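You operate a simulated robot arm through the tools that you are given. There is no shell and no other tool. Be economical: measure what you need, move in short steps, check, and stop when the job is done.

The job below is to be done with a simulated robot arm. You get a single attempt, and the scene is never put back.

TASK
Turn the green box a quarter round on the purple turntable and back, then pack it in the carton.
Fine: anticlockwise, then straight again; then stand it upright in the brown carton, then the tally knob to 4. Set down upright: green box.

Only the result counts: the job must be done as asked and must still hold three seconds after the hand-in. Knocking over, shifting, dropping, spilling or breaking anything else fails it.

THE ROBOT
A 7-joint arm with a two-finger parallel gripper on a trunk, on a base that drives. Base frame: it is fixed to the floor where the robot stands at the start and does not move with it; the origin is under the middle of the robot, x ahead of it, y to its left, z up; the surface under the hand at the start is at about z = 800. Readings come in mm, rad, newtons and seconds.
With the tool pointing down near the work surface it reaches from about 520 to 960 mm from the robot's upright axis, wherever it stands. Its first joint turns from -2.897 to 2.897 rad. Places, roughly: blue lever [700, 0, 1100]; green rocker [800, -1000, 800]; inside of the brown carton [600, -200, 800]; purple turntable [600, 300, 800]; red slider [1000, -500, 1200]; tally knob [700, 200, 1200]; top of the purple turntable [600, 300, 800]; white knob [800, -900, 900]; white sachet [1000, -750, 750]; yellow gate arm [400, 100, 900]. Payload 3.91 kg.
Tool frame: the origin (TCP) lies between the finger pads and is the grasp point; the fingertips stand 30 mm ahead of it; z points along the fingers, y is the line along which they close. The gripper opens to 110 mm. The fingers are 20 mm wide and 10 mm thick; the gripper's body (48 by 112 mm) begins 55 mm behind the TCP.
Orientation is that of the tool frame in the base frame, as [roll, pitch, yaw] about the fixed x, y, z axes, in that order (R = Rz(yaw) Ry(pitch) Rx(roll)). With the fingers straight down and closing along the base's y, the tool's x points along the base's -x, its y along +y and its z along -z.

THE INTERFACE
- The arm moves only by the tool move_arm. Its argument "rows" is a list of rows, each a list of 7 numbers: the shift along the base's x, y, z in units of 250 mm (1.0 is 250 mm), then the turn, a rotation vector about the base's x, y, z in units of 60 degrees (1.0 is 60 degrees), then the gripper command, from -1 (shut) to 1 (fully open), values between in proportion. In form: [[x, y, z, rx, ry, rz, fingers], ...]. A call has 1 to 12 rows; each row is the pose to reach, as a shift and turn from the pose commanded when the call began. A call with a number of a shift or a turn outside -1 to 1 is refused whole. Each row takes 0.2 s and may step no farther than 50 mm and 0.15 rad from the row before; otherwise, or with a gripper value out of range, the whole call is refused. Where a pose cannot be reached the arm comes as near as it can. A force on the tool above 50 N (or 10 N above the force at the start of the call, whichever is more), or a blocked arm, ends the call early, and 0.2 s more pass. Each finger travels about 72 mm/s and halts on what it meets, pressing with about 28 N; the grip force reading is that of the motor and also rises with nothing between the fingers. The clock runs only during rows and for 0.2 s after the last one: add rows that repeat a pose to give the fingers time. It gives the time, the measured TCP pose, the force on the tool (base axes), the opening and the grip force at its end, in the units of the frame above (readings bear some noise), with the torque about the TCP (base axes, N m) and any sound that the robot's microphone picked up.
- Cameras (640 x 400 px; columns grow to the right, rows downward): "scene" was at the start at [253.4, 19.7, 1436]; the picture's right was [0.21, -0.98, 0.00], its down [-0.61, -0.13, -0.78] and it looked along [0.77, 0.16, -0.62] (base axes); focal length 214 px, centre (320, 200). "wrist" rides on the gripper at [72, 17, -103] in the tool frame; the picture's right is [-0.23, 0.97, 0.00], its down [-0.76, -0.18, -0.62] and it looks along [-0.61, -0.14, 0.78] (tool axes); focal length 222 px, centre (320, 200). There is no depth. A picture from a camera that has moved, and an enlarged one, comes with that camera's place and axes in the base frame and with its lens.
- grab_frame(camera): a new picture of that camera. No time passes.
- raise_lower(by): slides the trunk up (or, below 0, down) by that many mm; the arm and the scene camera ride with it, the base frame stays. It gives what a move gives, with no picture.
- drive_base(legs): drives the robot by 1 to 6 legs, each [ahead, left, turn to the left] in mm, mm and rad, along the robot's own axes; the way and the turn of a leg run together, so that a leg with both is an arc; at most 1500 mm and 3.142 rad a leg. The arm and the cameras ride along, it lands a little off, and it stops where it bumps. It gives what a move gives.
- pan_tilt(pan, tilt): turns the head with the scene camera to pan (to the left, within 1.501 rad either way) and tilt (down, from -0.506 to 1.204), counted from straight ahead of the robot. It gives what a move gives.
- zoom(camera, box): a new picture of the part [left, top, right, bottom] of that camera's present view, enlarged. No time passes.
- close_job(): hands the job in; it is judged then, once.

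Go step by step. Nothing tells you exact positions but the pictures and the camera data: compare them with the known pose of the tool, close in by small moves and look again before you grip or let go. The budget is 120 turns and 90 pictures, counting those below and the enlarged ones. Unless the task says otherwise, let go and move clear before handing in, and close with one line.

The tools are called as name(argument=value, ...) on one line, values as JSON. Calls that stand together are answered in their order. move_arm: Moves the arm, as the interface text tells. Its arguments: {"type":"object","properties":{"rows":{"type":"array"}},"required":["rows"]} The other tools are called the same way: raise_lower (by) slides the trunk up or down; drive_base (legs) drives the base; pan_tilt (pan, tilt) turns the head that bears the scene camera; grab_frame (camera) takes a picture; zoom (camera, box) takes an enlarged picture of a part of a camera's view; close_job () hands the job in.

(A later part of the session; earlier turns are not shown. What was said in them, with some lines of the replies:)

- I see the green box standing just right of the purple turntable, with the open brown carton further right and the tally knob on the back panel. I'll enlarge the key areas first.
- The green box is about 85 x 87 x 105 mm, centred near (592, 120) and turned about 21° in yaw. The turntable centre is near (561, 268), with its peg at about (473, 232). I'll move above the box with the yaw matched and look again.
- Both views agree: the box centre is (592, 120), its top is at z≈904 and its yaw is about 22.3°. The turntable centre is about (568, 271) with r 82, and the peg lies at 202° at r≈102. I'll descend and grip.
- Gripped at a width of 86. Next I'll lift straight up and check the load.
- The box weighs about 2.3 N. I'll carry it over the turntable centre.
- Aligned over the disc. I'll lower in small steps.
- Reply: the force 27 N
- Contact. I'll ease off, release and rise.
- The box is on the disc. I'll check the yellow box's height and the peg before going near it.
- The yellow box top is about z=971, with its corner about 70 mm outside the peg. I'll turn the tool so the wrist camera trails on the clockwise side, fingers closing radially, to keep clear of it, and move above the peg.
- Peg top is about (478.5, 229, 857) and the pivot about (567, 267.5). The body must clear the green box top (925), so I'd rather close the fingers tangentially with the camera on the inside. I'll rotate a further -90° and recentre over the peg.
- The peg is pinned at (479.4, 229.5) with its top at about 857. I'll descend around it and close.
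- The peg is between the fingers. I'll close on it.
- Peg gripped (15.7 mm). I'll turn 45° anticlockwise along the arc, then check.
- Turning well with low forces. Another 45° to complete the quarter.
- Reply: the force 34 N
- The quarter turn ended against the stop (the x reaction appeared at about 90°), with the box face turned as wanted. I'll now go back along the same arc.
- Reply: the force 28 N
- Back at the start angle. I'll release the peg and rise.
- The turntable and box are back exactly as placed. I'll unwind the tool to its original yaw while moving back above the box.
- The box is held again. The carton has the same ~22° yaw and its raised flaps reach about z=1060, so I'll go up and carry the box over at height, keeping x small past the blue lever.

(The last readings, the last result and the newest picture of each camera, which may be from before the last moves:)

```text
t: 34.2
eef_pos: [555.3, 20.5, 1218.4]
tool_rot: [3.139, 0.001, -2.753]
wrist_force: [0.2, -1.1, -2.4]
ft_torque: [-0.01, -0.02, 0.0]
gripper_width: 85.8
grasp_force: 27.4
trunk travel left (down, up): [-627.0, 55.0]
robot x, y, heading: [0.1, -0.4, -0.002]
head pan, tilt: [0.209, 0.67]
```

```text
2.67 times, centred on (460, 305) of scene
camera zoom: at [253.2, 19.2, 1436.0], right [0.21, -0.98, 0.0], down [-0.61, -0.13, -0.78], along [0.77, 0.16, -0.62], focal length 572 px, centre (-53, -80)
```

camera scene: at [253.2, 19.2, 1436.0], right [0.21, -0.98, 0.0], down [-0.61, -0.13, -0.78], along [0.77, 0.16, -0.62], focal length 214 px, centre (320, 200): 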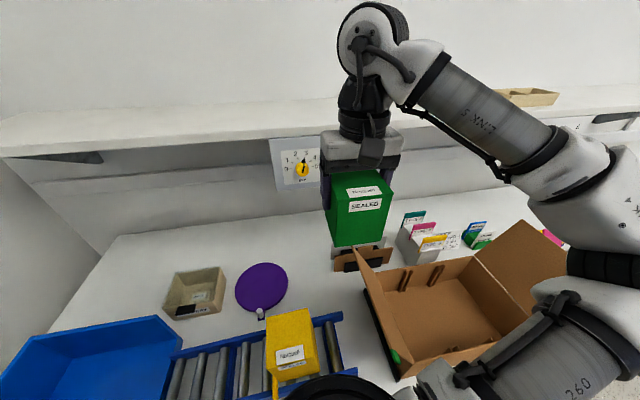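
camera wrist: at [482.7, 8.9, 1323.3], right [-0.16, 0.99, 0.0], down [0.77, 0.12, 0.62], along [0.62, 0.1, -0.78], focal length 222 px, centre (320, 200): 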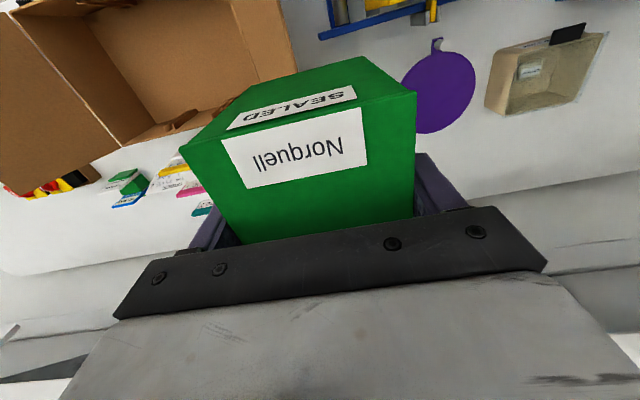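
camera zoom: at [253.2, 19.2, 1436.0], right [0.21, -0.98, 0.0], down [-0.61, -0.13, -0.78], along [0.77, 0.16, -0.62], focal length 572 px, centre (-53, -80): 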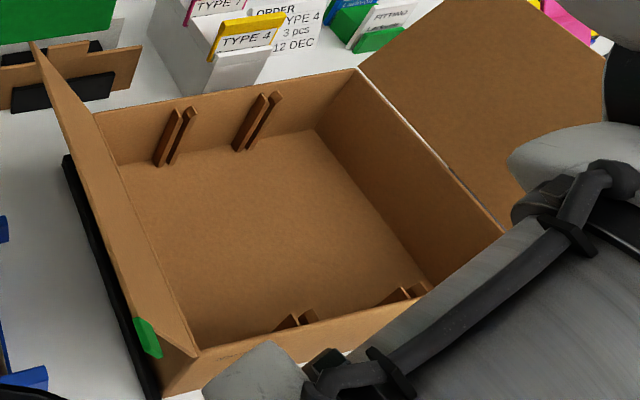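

The carton interior measures about 254 x 200 mm, with its centre near (587, -263), its floor at about 805 and its walls to about 920. I'll move over it.

move_arm(rows=[[0.01, -0.15, 0, 0, 0, 0, -1], [0.03, -0.32, 0, 0, 0, 0, -1], [0.05, -0.49, 0, 0, 0, 0, -1], [0.07, -0.66, 0, 0, 0, 0, -1], [0.09, -0.83, 0, 0, 0, 0, -1], [0.11, -1.0, 0, 0, 0, 0, -1]])

move_arm(rows=[[0.017, -0.134, 0, 0, 0, 0, -1], [0.017, -0.134, -0.15, 0, 0, 0, -1], [0.017, -0.134, -0.3, 0, 0, 0, -1], [0.017, -0.134, -0.3, 0, 0, 0, -1]])

pan_tilt(pan=-0.3, tilt=0.8)

grab_frame(camera="scene")

grab_frame(camera="wrist")

```text
t: 35.6
eef_pos: [580.1, -203.8, 1208.1]
tool_rot: [3.141, 0.001, -2.758]
wrist_force: [0.7, -0.3, -2.2]
ft_torque: [-0.01, -0.03, 0.01]
gripper_width: 85.8
grasp_force: 28.1
out of reach, approached as far as the arm can: row 6
trunk travel left (down, up): [-627.0, 55.0]
robot x, y, heading: [-2.0, -1.8, -0.003]
head pan, tilt: [0.209, 0.67]
```

```text
t: 36.6
eef_pos: [581.7, -224.4, 1131.8]
tool_rot: [3.141, 0.001, -2.757]
wrist_force: [0.1, -0.3, -2.8]
ft_torque: [-0.01, -0.01, -0.01]
gripper_width: 86.0
grasp_force: 28.1
out of reach, approached as far as the arm can: row 1, 2, 3, 4
trunk travel left (down, up): [-627.0, 55.0]
robot x, y, heading: [-1.3, -1.7, 0.002]
head pan, tilt: [0.209, 0.67]
```

```text
t: 37.5
eef_pos: [581.4, -223.2, 1130.3]
tool_rot: [3.141, -0.001, -2.757]
wrist_force: [0.2, 0.7, -1.9]
ft_torque: [0.03, -0.02, 0.02]
gripper_width: 86.0
grasp_force: 28.1
trunk travel left (down, up): [-627.0, 55.0]
robot x, y, heading: [1.8, -1.6, 0.003]
head pan, tilt: [-0.3, 0.799]
```

```text
51 pictures are left
camera scene: at [246.5, -22.1, 1425.2], right [-0.29, -0.96, 0.0], down [-0.69, 0.21, -0.7], along [0.67, -0.21, -0.72], focal length 214 px, centre (320, 200)
```

scene: 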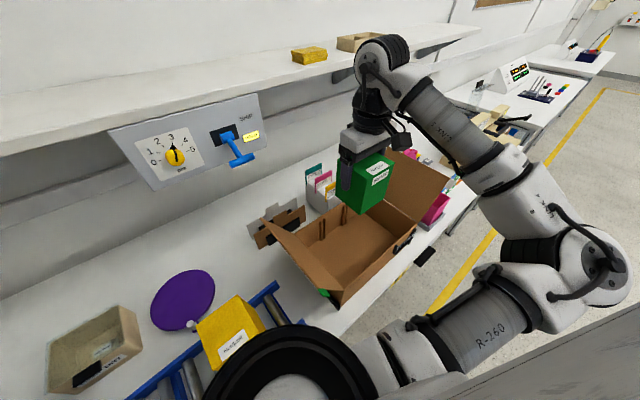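

```text
50 pictures are left
camera wrist: at [508.5, -236.4, 1235.5], right [-0.15, 0.99, 0.0], down [0.77, 0.12, 0.62], along [0.62, 0.1, -0.78], focal length 222 px, centre (320, 200)
```

wrist: 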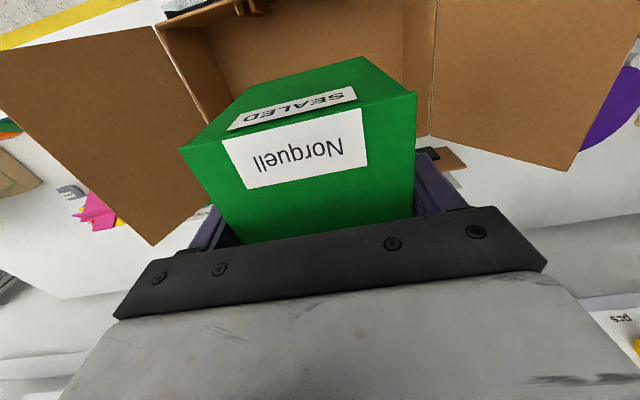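

The arm's reach is limited here, but the box is already inside the carton outline (about 88 mm along, 90 mm deep). I'll go lower, still aiming at the centre, and check.

move_arm(rows=[[0, 0, -0.12, 0, 0, 0, -1], [0, 0, -0.24, 0, 0, 0, -1], [0, 0, -0.36, 0, 0, 0, -1], [0, 0, -0.36, 0, 0, 0, -1]])

zoom(camera="scene", box=[230, 100, 470, 320])

grab_frame(camera="wrist")

```text
t: 38.5
eef_pos: [581.3, -224.8, 1039.7]
tool_rot: [3.141, 0.0, -2.754]
wrist_force: [-0.5, 0.6, -2.2]
ft_torque: [-0.01, -0.04, -0.01]
gripper_width: 85.8
grasp_force: 28.5
trunk travel left (down, up): [-627.0, 55.0]
robot x, y, heading: [-1.1, 1.6, 0.005]
head pan, tilt: [-0.3, 0.799]
```

```text
1.82 times, centred on (350, 210) of scene
camera zoom: at [246.4, -22.1, 1425.3], right [-0.3, -0.96, 0.0], down [-0.68, 0.21, -0.7], along [0.67, -0.21, -0.72], focal length 390 px, centre (266, 182)
```

zoom: 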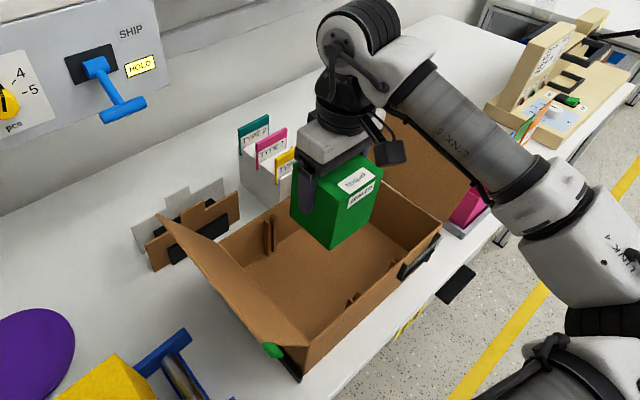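

```text
48 pictures are left
camera wrist: at [508.4, -236.7, 1144.8], right [-0.16, 0.99, 0.0], down [0.77, 0.12, 0.62], along [0.62, 0.1, -0.78], focal length 222 px, centre (320, 200)
```

wrist: 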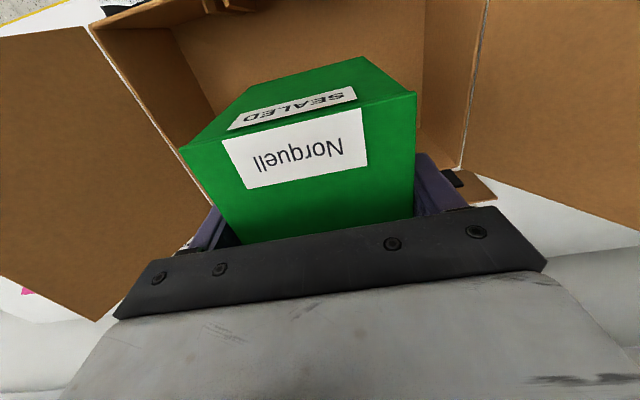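

At this height reach seems fine again. I'll shift to the carton's middle.

move_arm(rows=[[0.012, -0.08, 0, 0, 0, 0, -1], [0.024, -0.152, 0, 0, 0, 0, -1], [0.024, -0.152, 0, 0, 0, 0, -1]])

grab_frame(camera="wrist")

```text
t: 39.3
eef_pos: [582.3, -224.9, 1040.8]
tool_rot: [3.141, 0.001, -2.754]
wrist_force: [-0.4, 0.7, -1.9]
ft_torque: [0.04, -0.01, -0.01]
gripper_width: 85.9
grasp_force: 27.9
out of reach, approached as far as the arm can: row 1, 2, 3
trunk travel left (down, up): [-627.0, 55.0]
robot x, y, heading: [2.1, 0.4, 0.003]
head pan, tilt: [-0.3, 0.799]
```

```text
47 pictures are left
camera wrist: at [508.5, -236.8, 1145.1], right [-0.16, 0.99, 0.0], down [0.77, 0.12, 0.62], along [0.62, 0.1, -0.78], focal length 222 px, centre (320, 200)
```

wrist: 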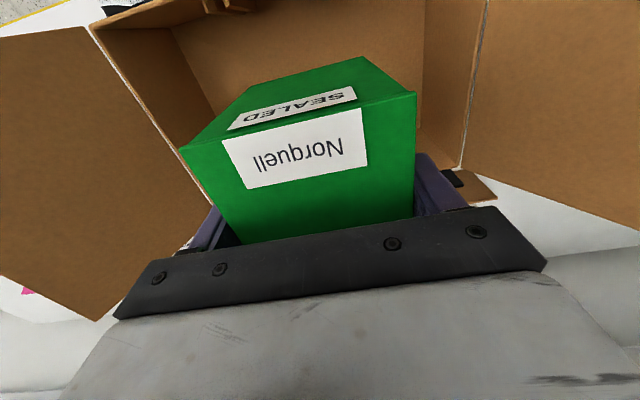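

Rechecking the corners, the carton is about 310 x 205 mm with its centre near (575, -240). The box is thus nearly central already, and I'll lower it here.

move_arm(rows=[[0, 0, -0.12, 0, 0, 0, -1], [0, 0, -0.24, 0, 0, 0, -1], [0, 0, -0.36, 0, 0, 0, -1], [0, 0, -0.46, 0, 0, 0, -1], [0, 0, -0.52, 0, 0, 0, -1], [0, 0, -0.54, 0, 0, 0, -1], [0, 0, -0.54, 0, 0, 0, -1]])

zoom(camera="scene", box=[230, 100, 470, 320])

grab_frame(camera="wrist")

```text
t: 40.9
eef_pos: [569.1, -201.9, 923.4]
tool_rot: [3.124, 0.048, -2.744]
wrist_force: [0.4, 0.8, -3.3]
ft_torque: [-0.01, -0.01, -0.03]
gripper_width: 86.0
grasp_force: 27.5
out of reach, approached as far as the arm can: row 2, 3, 4, 5, 6, 7
trunk travel left (down, up): [-627.0, 55.0]
robot x, y, heading: [-1.9, -0.2, -0.001]
head pan, tilt: [-0.3, 0.799]
```

```text
1.82 times, centred on (350, 210) of scene
camera zoom: at [246.8, -21.4, 1425.2], right [-0.3, -0.96, 0.0], down [-0.69, 0.21, -0.7], along [0.67, -0.21, -0.72], focal length 390 px, centre (266, 182)
```

zoom: 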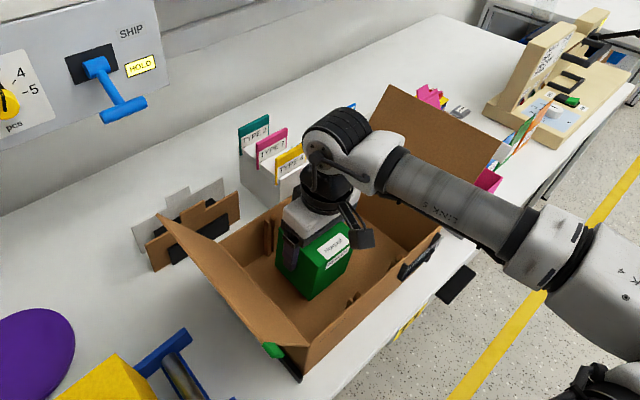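

```text
45 pictures are left
camera wrist: at [492.5, -218.5, 1024.5], right [-0.17, 0.99, 0.03], down [0.75, 0.11, 0.66], along [0.64, 0.13, -0.76], focal length 222 px, centre (320, 200)
```

wrist: 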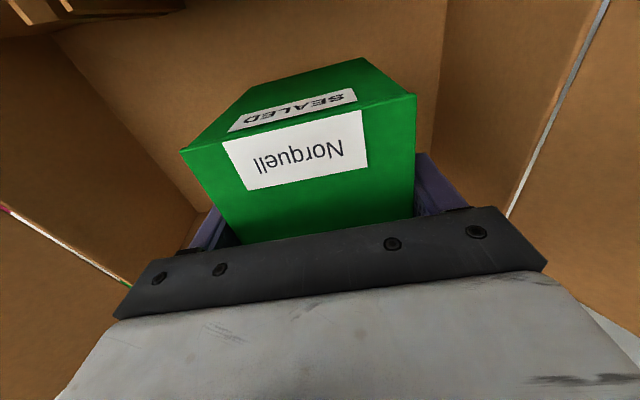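

A joint limit stops the descent about 35 mm high with a small tilt. I'll go back up to a level pose, then let the trunk do the lowering.

move_arm(rows=[[0.012, -0.023, 0.117, -0.008, 0.009, -0.002, -1], [0.025, -0.046, 0.234, -0.016, 0.018, -0.005, -1], [0.037, -0.069, 0.351, -0.025, 0.027, -0.007, -1], [0.05, -0.092, 0.468, -0.033, 0.036, -0.009, -1], [0.05, -0.092, 0.468, -0.033, 0.036, -0.009, -1]])

raise_lower(by=-80)

grab_frame(camera="scene")

grab_frame(camera="wrist")

```text
t: 42.1
eef_pos: [580.3, -225.6, 1042.3]
tool_rot: [-3.141, -0.001, -2.754]
wrist_force: [0.1, -0.3, -2.3]
ft_torque: [0.02, -0.01, 0.01]
gripper_width: 85.9
grasp_force: 28.2
trunk travel left (down, up): [-627.0, 55.0]
robot x, y, heading: [-2.3, -2.4, 0.0]
head pan, tilt: [-0.3, 0.799]
```

```text
t: 43.3
eef_pos: [580.7, -225.7, 962.2]
tool_rot: [3.141, -0.003, -2.754]
wrist_force: [0.7, -0.7, -2.6]
ft_torque: [0.03, 0.02, 0.0]
gripper_width: 86.2
grasp_force: 28.2
trunk travel left (down, up): [-547.0, 135.0]
robot x, y, heading: [-2.8, 1.7, 0.004]
head pan, tilt: [-0.3, 0.799]
```

```text
44 pictures are left
camera scene: at [246.3, -22.1, 1345.3], right [-0.3, -0.96, 0.0], down [-0.68, 0.21, -0.7], along [0.67, -0.21, -0.72], focal length 214 px, centre (320, 200)
```

scene: 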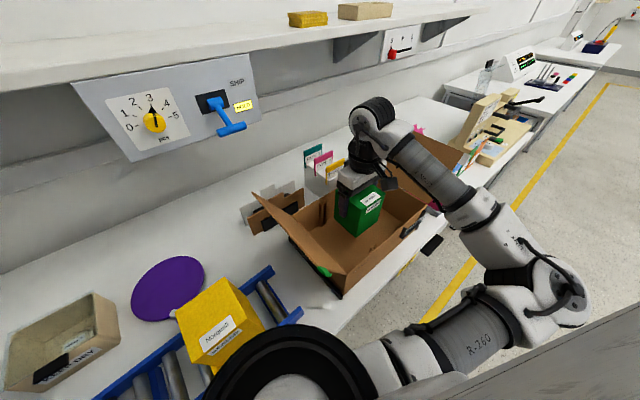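

```text
43 pictures are left
camera wrist: at [507.6, -238.0, 1066.0], right [-0.16, 0.99, 0.0], down [0.77, 0.12, 0.62], along [0.61, 0.1, -0.78], focal length 222 px, centre (320, 200)
```

wrist: 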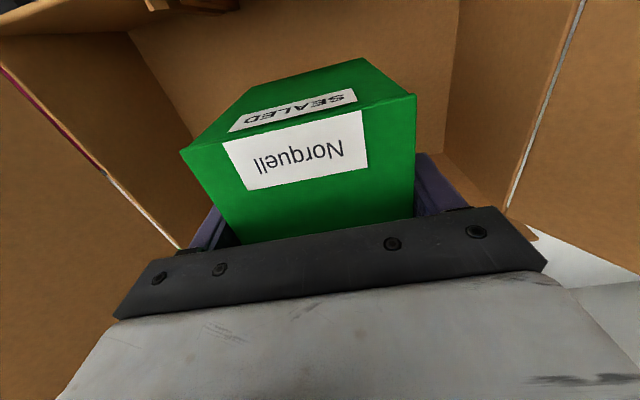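

raise_lower(by=-62)

zoom(camera="scene", box=[230, 80, 630, 400])

```text
t: 44.3
eef_pos: [579.8, -225.5, 900.5]
tool_rot: [3.14, -0.003, -2.753]
wrist_force: [-0.5, 0.0, -2.2]
ft_torque: [-0.01, -0.02, 0.01]
gripper_width: 86.1
grasp_force: 28.0
trunk travel left (down, up): [-485.0, 197.0]
robot x, y, heading: [3.4, -2.4, -0.003]
head pan, tilt: [-0.3, 0.799]
```

```text
1.25 times, centred on (430, 240) of scene
camera zoom: at [246.3, -22.1, 1283.3], right [-0.3, -0.96, 0.0], down [-0.68, 0.21, -0.7], along [0.67, -0.21, -0.72], focal length 268 px, centre (182, 150)
```

zoom: 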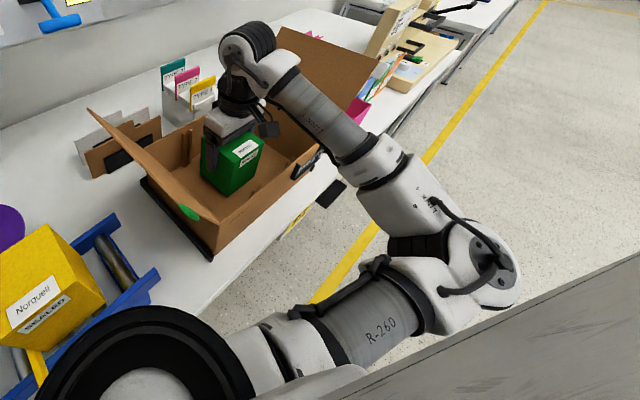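

raise_lower(by=-7)

raise_lower(by=-3)

```text
t: 44.9
eef_pos: [580.1, -225.5, 891.7]
tool_rot: [-3.141, -0.001, -2.752]
wrist_force: [-0.6, 0.5, -2.5]
ft_torque: [-0.02, -0.05, 0.01]
gripper_width: 85.9
grasp_force: 28.1
trunk travel left (down, up): [-478.0, 204.0]
robot x, y, heading: [-0.1, 4.4, 0.004]
head pan, tilt: [-0.3, 0.799]
```

```text
t: 45.4
eef_pos: [580.5, -225.7, 889.3]
tool_rot: [-3.141, -0.001, -2.753]
wrist_force: [0.5, 1.0, -2.1]
ft_torque: [0.03, 0.02, -0.02]
gripper_width: 85.9
grasp_force: 27.5
trunk travel left (down, up): [-475.0, 207.0]
robot x, y, heading: [1.6, 1.2, -0.0]
head pan, tilt: [-0.3, 0.799]
```

raise_lower(by=-2)

raise_lower(by=-2)

```text
t: 45.9
eef_pos: [580.8, -224.4, 886.8]
tool_rot: [-3.141, -0.003, -2.755]
wrist_force: [-0.5, 0.3, -3.3]
ft_torque: [-0.01, -0.03, 0.0]
gripper_width: 85.7
grasp_force: 28.3
trunk travel left (down, up): [-473.0, 209.0]
robot x, y, heading: [0.3, 0.7, -0.002]
head pan, tilt: [-0.3, 0.799]
```

```text
t: 46.5
eef_pos: [580.0, -225.7, 885.3]
tool_rot: [-3.141, -0.001, -2.754]
wrist_force: [-0.1, -0.4, -0.3]
ft_torque: [0.12, -0.06, -0.03]
gripper_width: 86.0
grasp_force: 28.5
trunk travel left (down, up): [-471.0, 211.0]
robot x, y, heading: [-1.4, -0.2, 0.002]
head pan, tilt: [-0.3, 0.799]
```

The box is touching the floor (its weight has come off). One more millimetre, then I'll release and back off with the trunk.

raise_lower(by=-1)

move_arm(rows=[[0, 0, 0, 0, 0, 0, 0.8], [0, 0, 0, 0, 0, 0, 1], [0, 0, 0, 0, 0, 0, 1]])

raise_lower(by=205)

grab_frame(camera="wrist")

grab_frame(camera="scene")

```text
t: 47.0
eef_pos: [579.2, -226.9, 885.7]
tool_rot: [3.141, 0.001, -2.754]
wrist_force: [2.6, -1.2, 10.9]
ft_torque: [0.37, 0.15, 0.03]
gripper_width: 85.7
grasp_force: 27.9
trunk travel left (down, up): [-470.0, 212.0]
robot x, y, heading: [-0.1, -2.3, -0.002]
head pan, tilt: [-0.3, 0.799]
```

```text
t: 47.8
eef_pos: [580.3, -224.8, 883.5]
tool_rot: [3.141, -0.004, -2.756]
wrist_force: [0.0, 0.1, -0.1]
ft_torque: [0.0, 0.0, -0.02]
gripper_width: 110.1
grasp_force: 0.1
trunk travel left (down, up): [-470.0, 212.0]
robot x, y, heading: [-0.2, 3.1, 0.003]
head pan, tilt: [-0.3, 0.799]
```

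```text
t: 50.0
eef_pos: [580.7, -226.5, 1089.4]
tool_rot: [-3.141, -0.003, -2.755]
wrist_force: [0.1, -0.7, -0.3]
ft_torque: [0.03, 0.0, -0.03]
gripper_width: 109.9
grasp_force: 0.1
trunk travel left (down, up): [-675.0, 7.0]
robot x, y, heading: [-0.4, -1.7, 0.003]
head pan, tilt: [-0.3, 0.799]
```

```text
41 pictures are left
camera wrist: at [507.7, -238.0, 1193.9], right [-0.16, 0.99, 0.0], down [0.77, 0.12, 0.62], along [0.61, 0.1, -0.78], focal length 222 px, centre (320, 200)
```

wrist: 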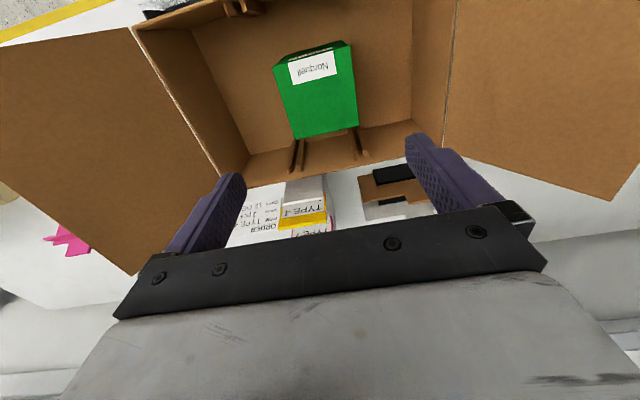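

```text
40 pictures are left
camera scene: at [246.4, -22.1, 1473.2], right [-0.3, -0.96, 0.0], down [-0.68, 0.21, -0.7], along [0.67, -0.21, -0.72], focal length 214 px, centre (320, 200)
```

scene: 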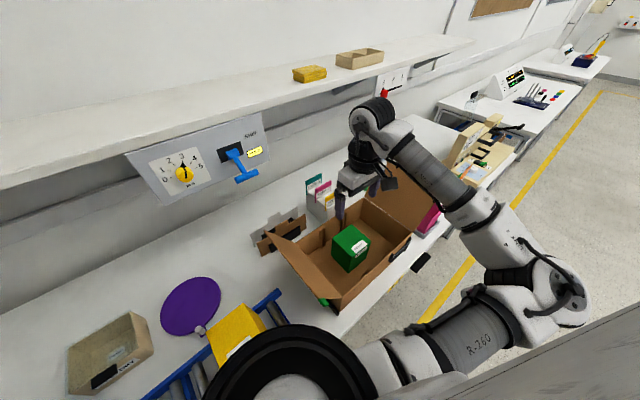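

The green box stands upright in the carton. Next is the knob: the panel shares the ~22° yaw and leans back slightly, with the knob near (682, 153, 1173). I'll retreat up and left and look at it.

move_arm(rows=[[0, 0.02, 0.12, 0, 0, 0, 0.2], [-0.01, 0.1, 0.26, 0, 0, 0, 0], [-0.03, 0.28, 0.3, 0, 0, 0, 0], [-0.05, 0.46, 0.3, 0, 0, 0, 0], [-0.07, 0.64, 0.3, 0, 0, 0, 0], [-0.09, 0.82, 0.3, 0, 0, 0, 0], [-0.1, 1.0, 0.3, 0, 0, 0, 0]])

pan_tilt(pan=0.3, tilt=0.55)

grab_frame(camera="scene")

```text
t: 51.6
eef_pos: [556.4, 23.6, 1164.6]
tool_rot: [-3.139, 0.0, -2.754]
wrist_force: [0.8, 1.1, 0.2]
ft_torque: [-0.02, 0.01, 0.01]
gripper_width: 55.4
grasp_force: 0.0
trunk travel left (down, up): [-675.0, 7.0]
robot x, y, heading: [1.8, 0.3, -0.002]
head pan, tilt: [-0.3, 0.799]
```

```text
t: 52.6
eef_pos: [556.9, 22.9, 1165.2]
tool_rot: [-3.141, -0.001, -2.753]
wrist_force: [0.6, -0.1, -0.4]
ft_torque: [-0.04, -0.02, -0.01]
gripper_width: 54.8
grasp_force: 0.0
trunk travel left (down, up): [-675.0, 7.0]
robot x, y, heading: [-0.1, 2.9, 0.001]
head pan, tilt: [0.3, 0.55]
```

```text
39 pictures are left
camera scene: at [255.0, 28.2, 1494.6], right [0.29, -0.96, 0.0], down [-0.5, -0.15, -0.85], along [0.81, 0.25, -0.52], focal length 214 px, centre (320, 200)
```

scene: 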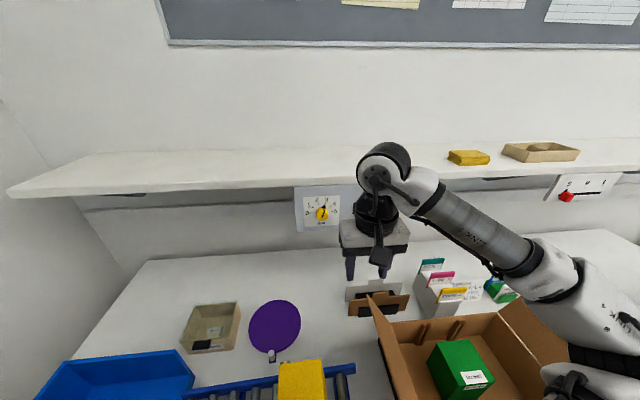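

zoom(camera="scene", box=[284, 180, 364, 240])

zoom(camera="scene", box=[380, 290, 600, 400])

```text
6.67 times, centred on (324, 210) of scene
camera zoom: at [255.0, 28.2, 1494.6], right [0.29, -0.96, 0.0], down [-0.5, -0.15, -0.85], along [0.81, 0.25, -0.52], focal length 1430 px, centre (293, 133)
```

zoom: 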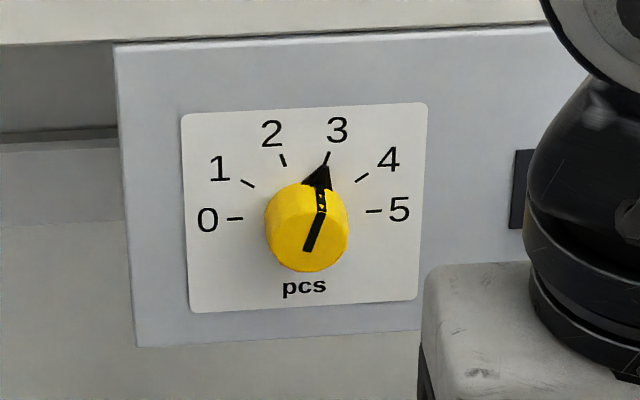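

```text
2.91 times, centred on (490, 345) of scene
camera zoom: at [255.0, 28.2, 1494.6], right [0.29, -0.96, 0.0], down [-0.5, -0.15, -0.85], along [0.81, 0.25, -0.52], focal length 624 px, centre (-174, -222)
```

zoom: 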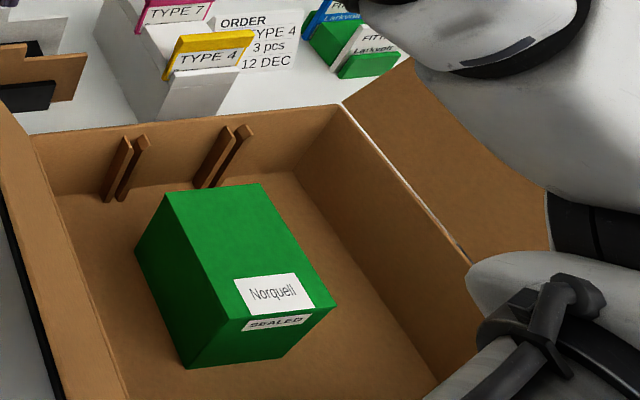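

The dial centre is near (714, 165, 1161), and the knob is about 34 mm across, sticks out about 22 mm and points at 3. I'll swing the tool to point at the panel, standing off.

move_arm(rows=[[-0.007, 0.04, 0.013, 0.0435, -0.106, 0, 0], [-0.013, 0.08, 0.027, 0.087, -0.212, 0, 0], [-0.02, 0.12, 0.04, 0.1305, -0.318, 0, 0], [-0.027, 0.16, 0.053, 0.174, -0.424, 0, 0], [-0.033, 0.2, 0.067, 0.2175, -0.53, 0, 0], [-0.04, 0.24, 0.08, 0.261, -0.636, 0, 0]])

move_arm(rows=[[0.03, 0.02, -0.007, 0.0435, -0.106, 0, 0], [0.06, 0.04, -0.013, 0.087, -0.212, 0, 0], [0.09, 0.065, -0.02, 0.1305, -0.318, 0, 0], [0.12, 0.085, -0.027, 0.174, -0.424, 0, 0], [0.15, 0.11, -0.033, 0.2175, -0.53, 0, 0], [0.18, 0.13, -0.04, 0.261, -0.636, 0, 0]])

grab_frame(camera="scene")

grab_frame(camera="wrist")

```text
t: 54.0
eef_pos: [557.1, 86.4, 1196.3]
tool_rot: [3.14, 0.716, -2.754]
wrist_force: [-1.0, 0.3, -0.2]
ft_torque: [0.0, 0.01, -0.03]
gripper_width: 55.2
grasp_force: 0.0
out of reach, approached as far as the arm can: row 6
trunk travel left (down, up): [-675.0, 7.0]
robot x, y, heading: [1.5, 0.2, -0.0]
head pan, tilt: [0.3, 0.55]
```

```text
t: 55.4
eef_pos: [683.1, 135.3, 1217.8]
tool_rot: [3.13, 1.438, -2.765]
wrist_force: [-0.6, 0.0, -0.6]
ft_torque: [0.02, 0.0, 0.0]
gripper_width: 54.9
grasp_force: 0.1
out of reach, approached as far as the arm can: row 1, 2, 3, 4, 5, 6
trunk travel left (down, up): [-675.0, 7.0]
robot x, y, heading: [-0.9, 1.1, 0.001]
head pan, tilt: [0.3, 0.55]
```

```text
36 pictures are left
camera scene: at [255.5, 28.3, 1494.6], right [0.3, -0.96, 0.0], down [-0.5, -0.15, -0.85], along [0.81, 0.25, -0.52], focal length 214 px, centre (320, 200)
```

scene: 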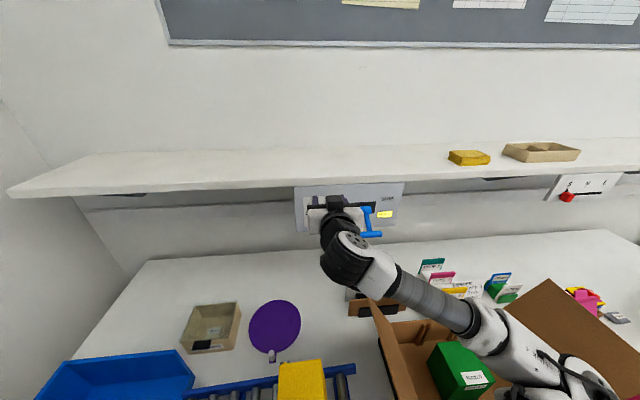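

```text
35 pictures are left
camera wrist: at [573.2, 107.2, 1160.2], right [-0.34, 0.91, 0.23], down [-0.41, -0.36, 0.84], along [0.85, 0.19, 0.5], focal length 222 px, centre (320, 200)
```

wrist: 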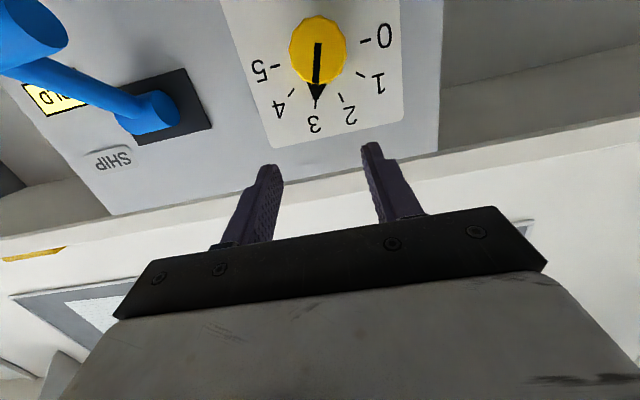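

The horizontal pose isn't reachable further back, and the tool now sits above and in front of the knob with about 18 mm to the panel and no contact. I'll look closely.

zoom(camera="wrist", box=[200, 0, 440, 180])

zoom(camera="scene", box=[280, 170, 420, 280])

```text
2.22 times, centred on (320, 90) of wrist
camera zoom: at [573.2, 107.2, 1160.2], right [-0.34, 0.91, 0.23], down [-0.41, -0.36, 0.84], along [0.85, 0.19, 0.5], focal length 494 px, centre (320, 444)
```

zoom: 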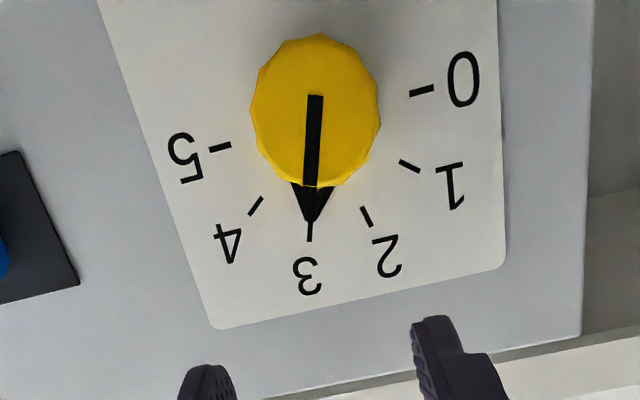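

```text
3.64 times, centred on (350, 225) of scene
camera zoom: at [255.5, 28.3, 1494.6], right [0.3, -0.96, 0.0], down [-0.5, -0.15, -0.85], along [0.81, 0.25, -0.52], focal length 780 px, centre (211, 109)
```

zoom: 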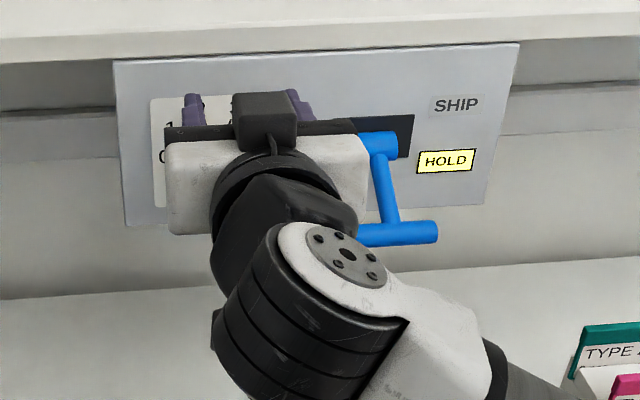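

Combining both views, the dial centre is about (726, 167, 1153), roughly 13 mm left of and 60 mm below the tool axis. The lever's T-bar end is about 80 mm to the right, so it clears. I'll shift left, then come down over the knob with the trunk.

move_arm(rows=[[-0.01, 0.025, 0, 0, 0, 0, 0.2], [-0.02, 0.05, 0, 0, 0, 0, 0.25], [-0.02, 0.05, 0, 0, 0, 0, 0.25]])

grab_frame(camera="wrist")

```text
t: 56.2
eef_pos: [678.6, 148.1, 1218.1]
tool_rot: [3.133, 1.439, -2.762]
wrist_force: [-0.2, 0.0, -0.3]
ft_torque: [-0.02, 0.01, -0.01]
gripper_width: 68.6
grasp_force: 0.2
trunk travel left (down, up): [-675.0, 7.0]
robot x, y, heading: [-1.2, -3.5, -0.003]
head pan, tilt: [0.3, 0.55]
```

```text
32 pictures are left
camera wrist: at [569.2, 120.4, 1161.1], right [-0.34, 0.91, 0.23], down [-0.41, -0.36, 0.84], along [0.85, 0.19, 0.5], focal length 222 px, centre (320, 200)
```

wrist: 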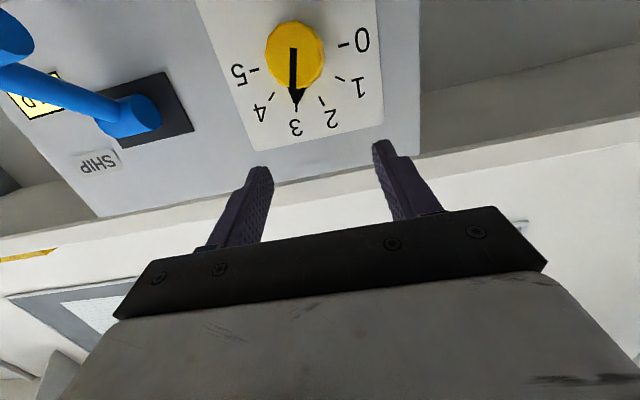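

Laterally aligned within about 1 mm. Lowering 62 mm with the trunk in two steps.

raise_lower(by=-32)

raise_lower(by=-30)

grab_frame(camera="wrist")

grab_frame(camera="scene")

```text
t: 56.9
eef_pos: [678.9, 147.9, 1186.2]
tool_rot: [3.132, 1.439, -2.763]
wrist_force: [-0.3, -0.1, -0.1]
ft_torque: [-0.04, -0.01, -0.01]
gripper_width: 68.9
grasp_force: 0.1
trunk travel left (down, up): [-643.0, 39.0]
robot x, y, heading: [-1.2, 2.1, -0.003]
head pan, tilt: [0.3, 0.55]
```

```text
t: 57.7
eef_pos: [678.5, 147.8, 1156.7]
tool_rot: [3.131, 1.44, -2.761]
wrist_force: [0.6, 0.4, -0.3]
ft_torque: [0.01, 0.04, 0.01]
gripper_width: 68.8
grasp_force: 0.1
trunk travel left (down, up): [-613.0, 69.0]
robot x, y, heading: [-1.0, -0.5, 0.001]
head pan, tilt: [0.3, 0.55]
```

```text
31 pictures are left
camera wrist: at [569.1, 120.4, 1099.2], right [-0.34, 0.91, 0.23], down [-0.41, -0.36, 0.84], along [0.85, 0.19, 0.5], focal length 222 px, centre (320, 200)
```

wrist: 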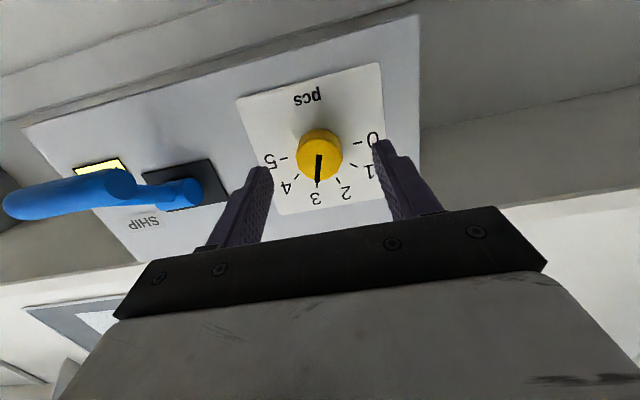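

```text
30 pictures are left
camera scene: at [254.8, 28.4, 1432.7], right [0.3, -0.96, 0.0], down [-0.5, -0.15, -0.85], along [0.81, 0.25, -0.52], focal length 214 px, centre (320, 200)
```

scene: 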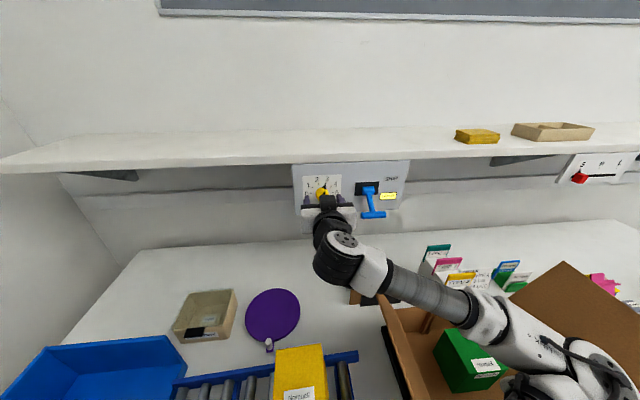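

zoom(camera="wrist", box=[230, 80, 410, 215])

zoom(camera="scene", box=[290, 160, 370, 220])

```text
2.96 times, centred on (320, 148) of wrist
camera zoom: at [569.1, 120.4, 1099.2], right [-0.34, 0.91, 0.23], down [-0.41, -0.36, 0.84], along [0.85, 0.19, 0.5], focal length 658 px, centre (320, 356)
```

zoom: 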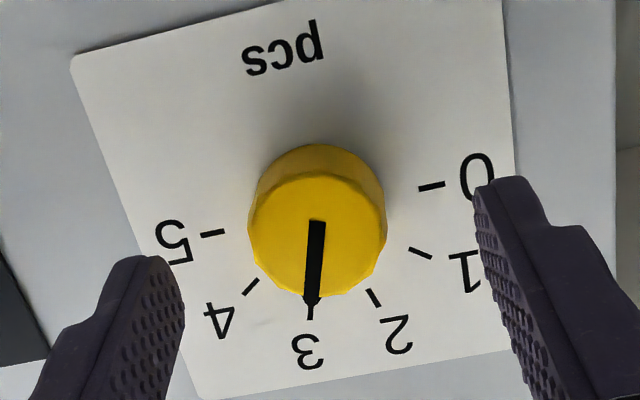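

```text
6.67 times, centred on (330, 190) of scene
camera zoom: at [254.8, 28.4, 1432.7], right [0.3, -0.96, 0.0], down [-0.5, -0.15, -0.85], along [0.81, 0.25, -0.52], focal length 1430 px, centre (253, 267)
```

zoom: 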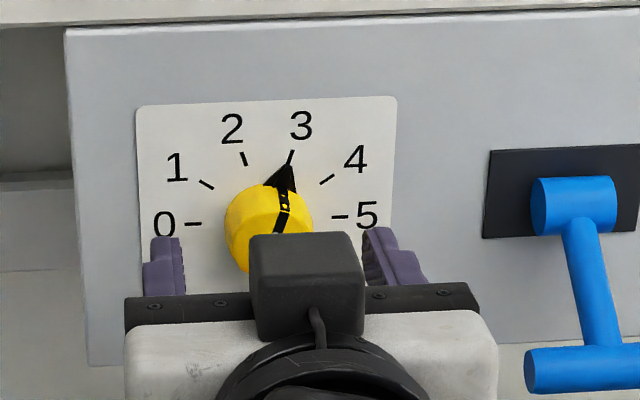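

The knob face centre triangulates to (708.6, 159, 1150.7), just ahead of the fingertips and centred. I'll advance 18 mm and close on it.

move_arm(rows=[[0.023, 0.008, -0.006, 0, 0, 0, 0.25], [0.046, 0.016, -0.011, 0, 0, 0, 0.25], [0.068, 0.023, -0.016, 0, 0, 0, 0.25], [0.068, 0.023, -0.016, 0, 0, 0, 0.25]])

zoom(camera="wrist", box=[230, 80, 410, 215])

```text
t: 58.7
eef_pos: [696.7, 154.0, 1152.2]
tool_rot: [3.132, 1.439, -2.764]
wrist_force: [0.1, 0.4, 0.9]
ft_torque: [-0.04, 0.03, -0.01]
gripper_width: 68.7
grasp_force: 0.0
trunk travel left (down, up): [-613.0, 69.0]
robot x, y, heading: [-4.3, -1.0, -0.0]
head pan, tilt: [0.3, 0.55]
```

```text
2.96 times, centred on (320, 148) of wrist
camera zoom: at [586.2, 126.1, 1094.8], right [-0.34, 0.91, 0.23], down [-0.41, -0.36, 0.84], along [0.85, 0.19, 0.5], focal length 658 px, centre (320, 356)
```

zoom: 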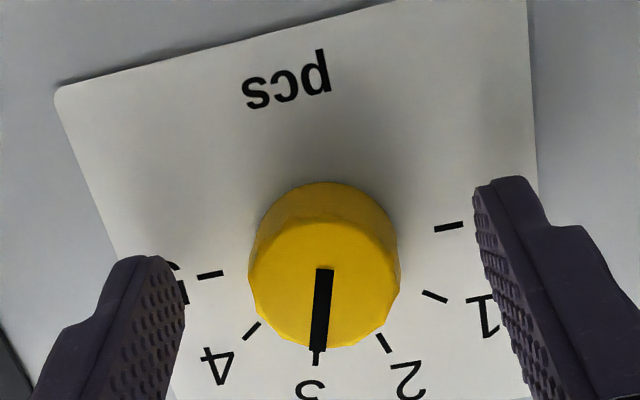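

move_arm(rows=[[0, 0, 0, 0, 0, 0, -1], [0, 0, 0, 0, 0, 0, -1], [0, 0, 0, 0, 0, 0, -1]])

grab_frame(camera="wrist")

```text
t: 59.5
eef_pos: [696.9, 152.4, 1152.1]
tool_rot: [3.133, 1.437, -2.762]
wrist_force: [0.0, 2.9, 0.3]
ft_torque: [0.02, -0.04, 0.08]
gripper_width: 32.5
grasp_force: 44.8
trunk travel left (down, up): [-613.0, 69.0]
robot x, y, heading: [0.0, 0.2, 0.0]
head pan, tilt: [0.3, 0.55]
```

```text
26 pictures are left
camera wrist: at [586.0, 126.4, 1094.9], right [-0.34, 0.91, 0.23], down [-0.41, -0.36, 0.84], along [0.85, 0.19, 0.5], focal length 222 px, centre (320, 200)
```

wrist: 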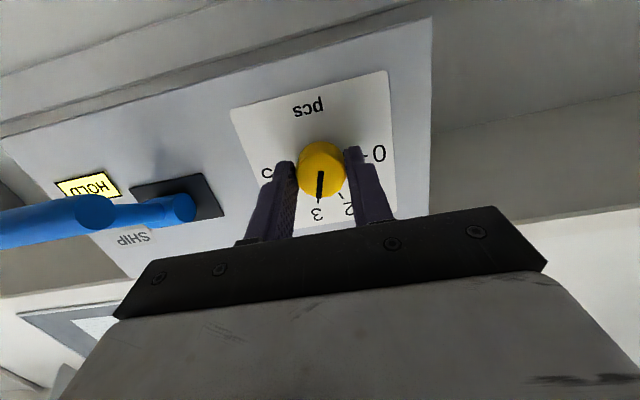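

The knob is gripped (32.5 mm). I'll rotate 36° clockwise about the tool axis.

move_arm(rows=[[0, 0, 0, 0.11, 0.045, -0.016, -1], [0, 0, 0, 0.22, 0.09, -0.032, -1], [0, 0, 0, 0.33, 0.136, -0.047, -1], [0, 0, 0, 0.44, 0.181, -0.063, -1], [0, 0, 0, 0.55, 0.226, -0.079, -1], [0, 0, 0, 0.55, 0.226, -0.079, -1]])

zoom(camera="wrist", box=[200, 60, 440, 240])

zoom(camera="scene", box=[290, 160, 370, 220])

```text
t: 60.9
eef_pos: [694.9, 156.1, 1152.8]
tool_rot: [1.793, 0.93, 2.142]
wrist_force: [-7.6, 10.1, 0.5]
ft_torque: [0.03, 0.05, 1.41]
gripper_width: 33.3
grasp_force: 44.8
trunk travel left (down, up): [-613.0, 69.0]
robot x, y, heading: [0.3, -3.6, -0.004]
head pan, tilt: [0.3, 0.55]
```

```text
2.22 times, centred on (320, 150) of wrist
camera zoom: at [572.7, 165.3, 1119.3], right [-0.16, 0.64, 0.75], down [-0.28, -0.76, 0.59], along [0.95, -0.12, 0.3], focal length 494 px, centre (320, 311)
```

zoom: 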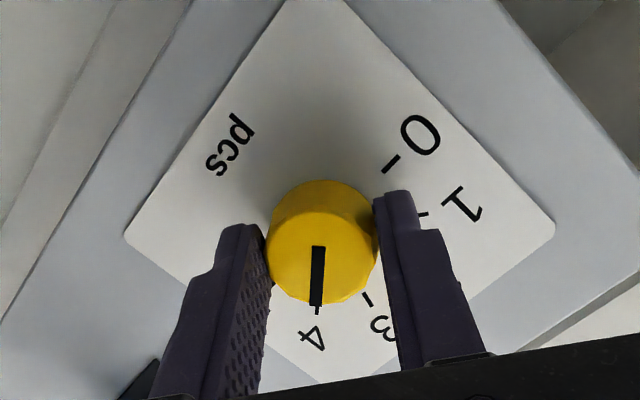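

```text
6.67 times, centred on (330, 190) of scene
camera zoom: at [254.1, 29.6, 1432.8], right [0.3, -0.96, 0.0], down [-0.5, -0.16, -0.85], along [0.81, 0.25, -0.52], focal length 1430 px, centre (253, 267)
```

zoom: 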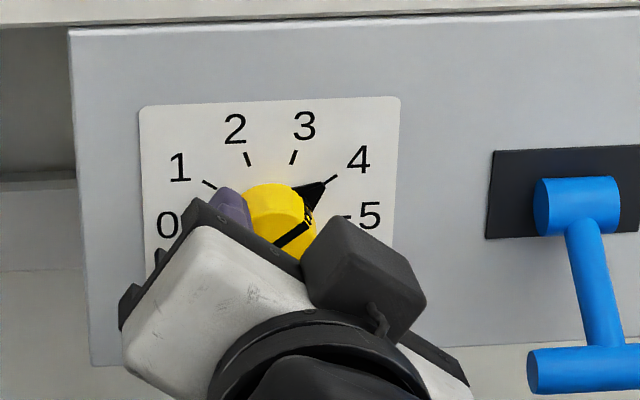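

The pointer is on 4. I'll release and back straight off.

move_arm(rows=[[0, 0, 0, 0, 0, 0, -0.3], [0, 0, 0, 0, 0, 0, 0.2], [0, 0, 0, 0, 0, 0, 0.25], [0, 0, 0, 0, 0, 0, 0.25], [-0.035, -0.015, 0.005, 0, 0, 0, 0.25], [-0.073, -0.03, 0.011, 0, 0, 0, 0.25]])

zoom(camera="scene", box=[290, 160, 370, 220])

zoom(camera="wrist", box=[200, 60, 440, 240])

```text
t: 62.3
eef_pos: [678.9, 146.3, 1156.9]
tool_rot: [1.794, 0.929, 2.14]
wrist_force: [0.2, 0.2, 0.2]
ft_torque: [0.0, 0.01, 0.0]
gripper_width: 68.8
grasp_force: 0.1
trunk travel left (down, up): [-613.0, 69.0]
robot x, y, heading: [-0.2, -3.1, -0.001]
head pan, tilt: [0.3, 0.55]
```

```text
6.67 times, centred on (330, 190) of scene
camera zoom: at [254.9, 28.3, 1432.7], right [0.3, -0.96, 0.0], down [-0.5, -0.15, -0.85], along [0.81, 0.25, -0.52], focal length 1430 px, centre (253, 267)
```

zoom: 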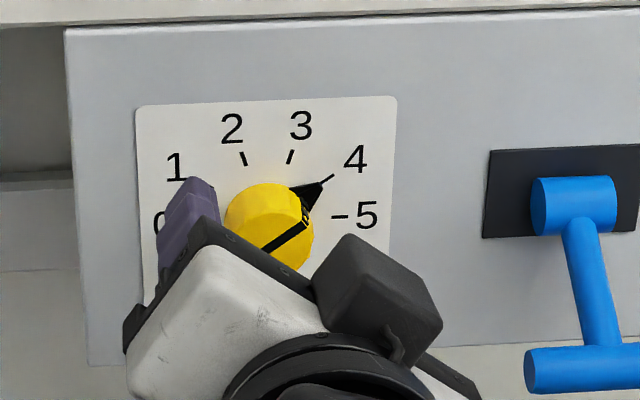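

```text
2.22 times, centred on (320, 150) of wrist
camera zoom: at [557.6, 156.4, 1122.4], right [-0.16, 0.64, 0.75], down [-0.28, -0.76, 0.59], along [0.95, -0.12, 0.3], focal length 494 px, centre (320, 311)
```

zoom: 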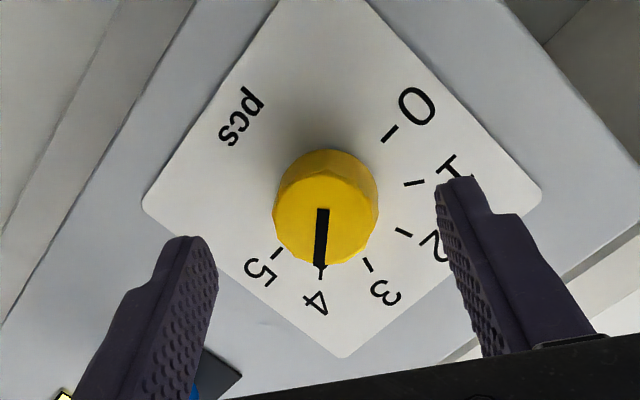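

move_arm(rows=[[-0.037, -0.015, 0.005, 0, 0, 0, 0.25], [-0.073, -0.03, 0.011, 0, 0, 0, 0.25]])

grab_frame(camera="scene")

```text
t: 62.9
eef_pos: [676.9, 142.7, 1166.0]
tool_rot: [1.794, 0.929, 2.14]
wrist_force: [0.5, -0.6, 0.5]
ft_torque: [-0.02, 0.03, 0.01]
gripper_width: 68.7
grasp_force: 0.0
out of reach, approached as far as the arm can: row 1, 2
trunk travel left (down, up): [-613.0, 69.0]
robot x, y, heading: [-0.2, 1.7, 0.004]
head pan, tilt: [0.3, 0.55]
```

```text
21 pictures are left
camera scene: at [254.9, 28.3, 1432.7], right [0.3, -0.96, 0.0], down [-0.5, -0.15, -0.85], along [0.81, 0.25, -0.52], focal length 214 px, centre (320, 200)
```

scene: 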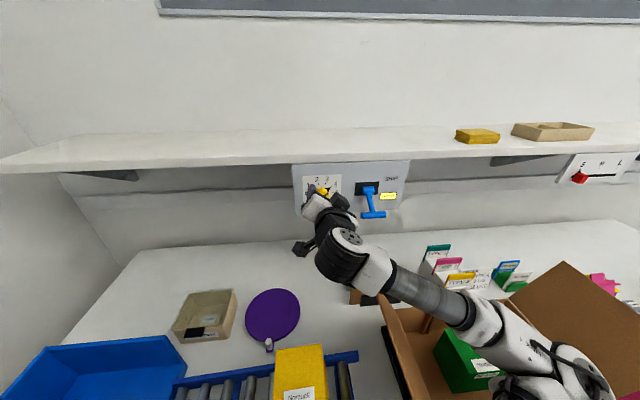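

zoom(camera="wrist", box=[200, 60, 440, 240])

zoom(camera="scene", box=[340, 230, 540, 400])

```text
2.22 times, centred on (320, 150) of wrist
camera zoom: at [555.3, 153.0, 1131.5], right [-0.16, 0.64, 0.75], down [-0.28, -0.76, 0.59], along [0.95, -0.12, 0.3], focal length 494 px, centre (320, 311)
```

zoom: 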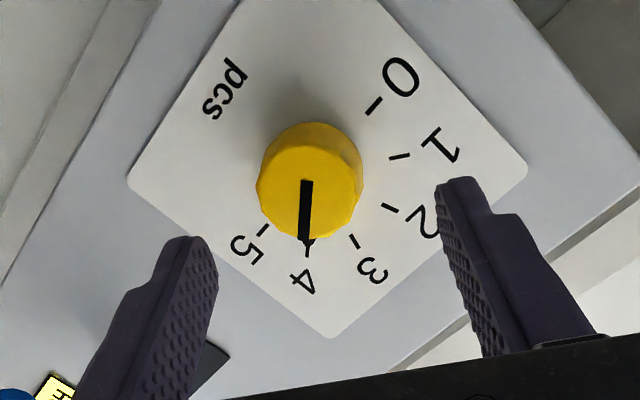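

```text
2.35 times, centred on (440, 315) of scene
camera zoom: at [254.9, 28.3, 1432.7], right [0.3, -0.96, 0.0], down [-0.5, -0.15, -0.85], along [0.81, 0.25, -0.52], focal length 505 px, centre (38, -71)
```

zoom: 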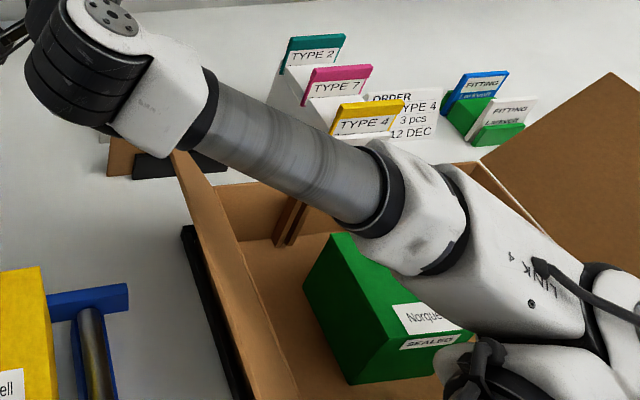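

The knob points at 4 with the fingers clear of it, and the green box stands upright in the carton with the flap undisturbed. Handing in.

close_job()

```text
The job is handed in.
```

I turned the green box a quarter anticlockwise on the turntable and back, stood it upright in the brown carton, and set the tally knob to 4. The gripper has let go and is just clear of the knob (about 7 mm), and the job is handed in.
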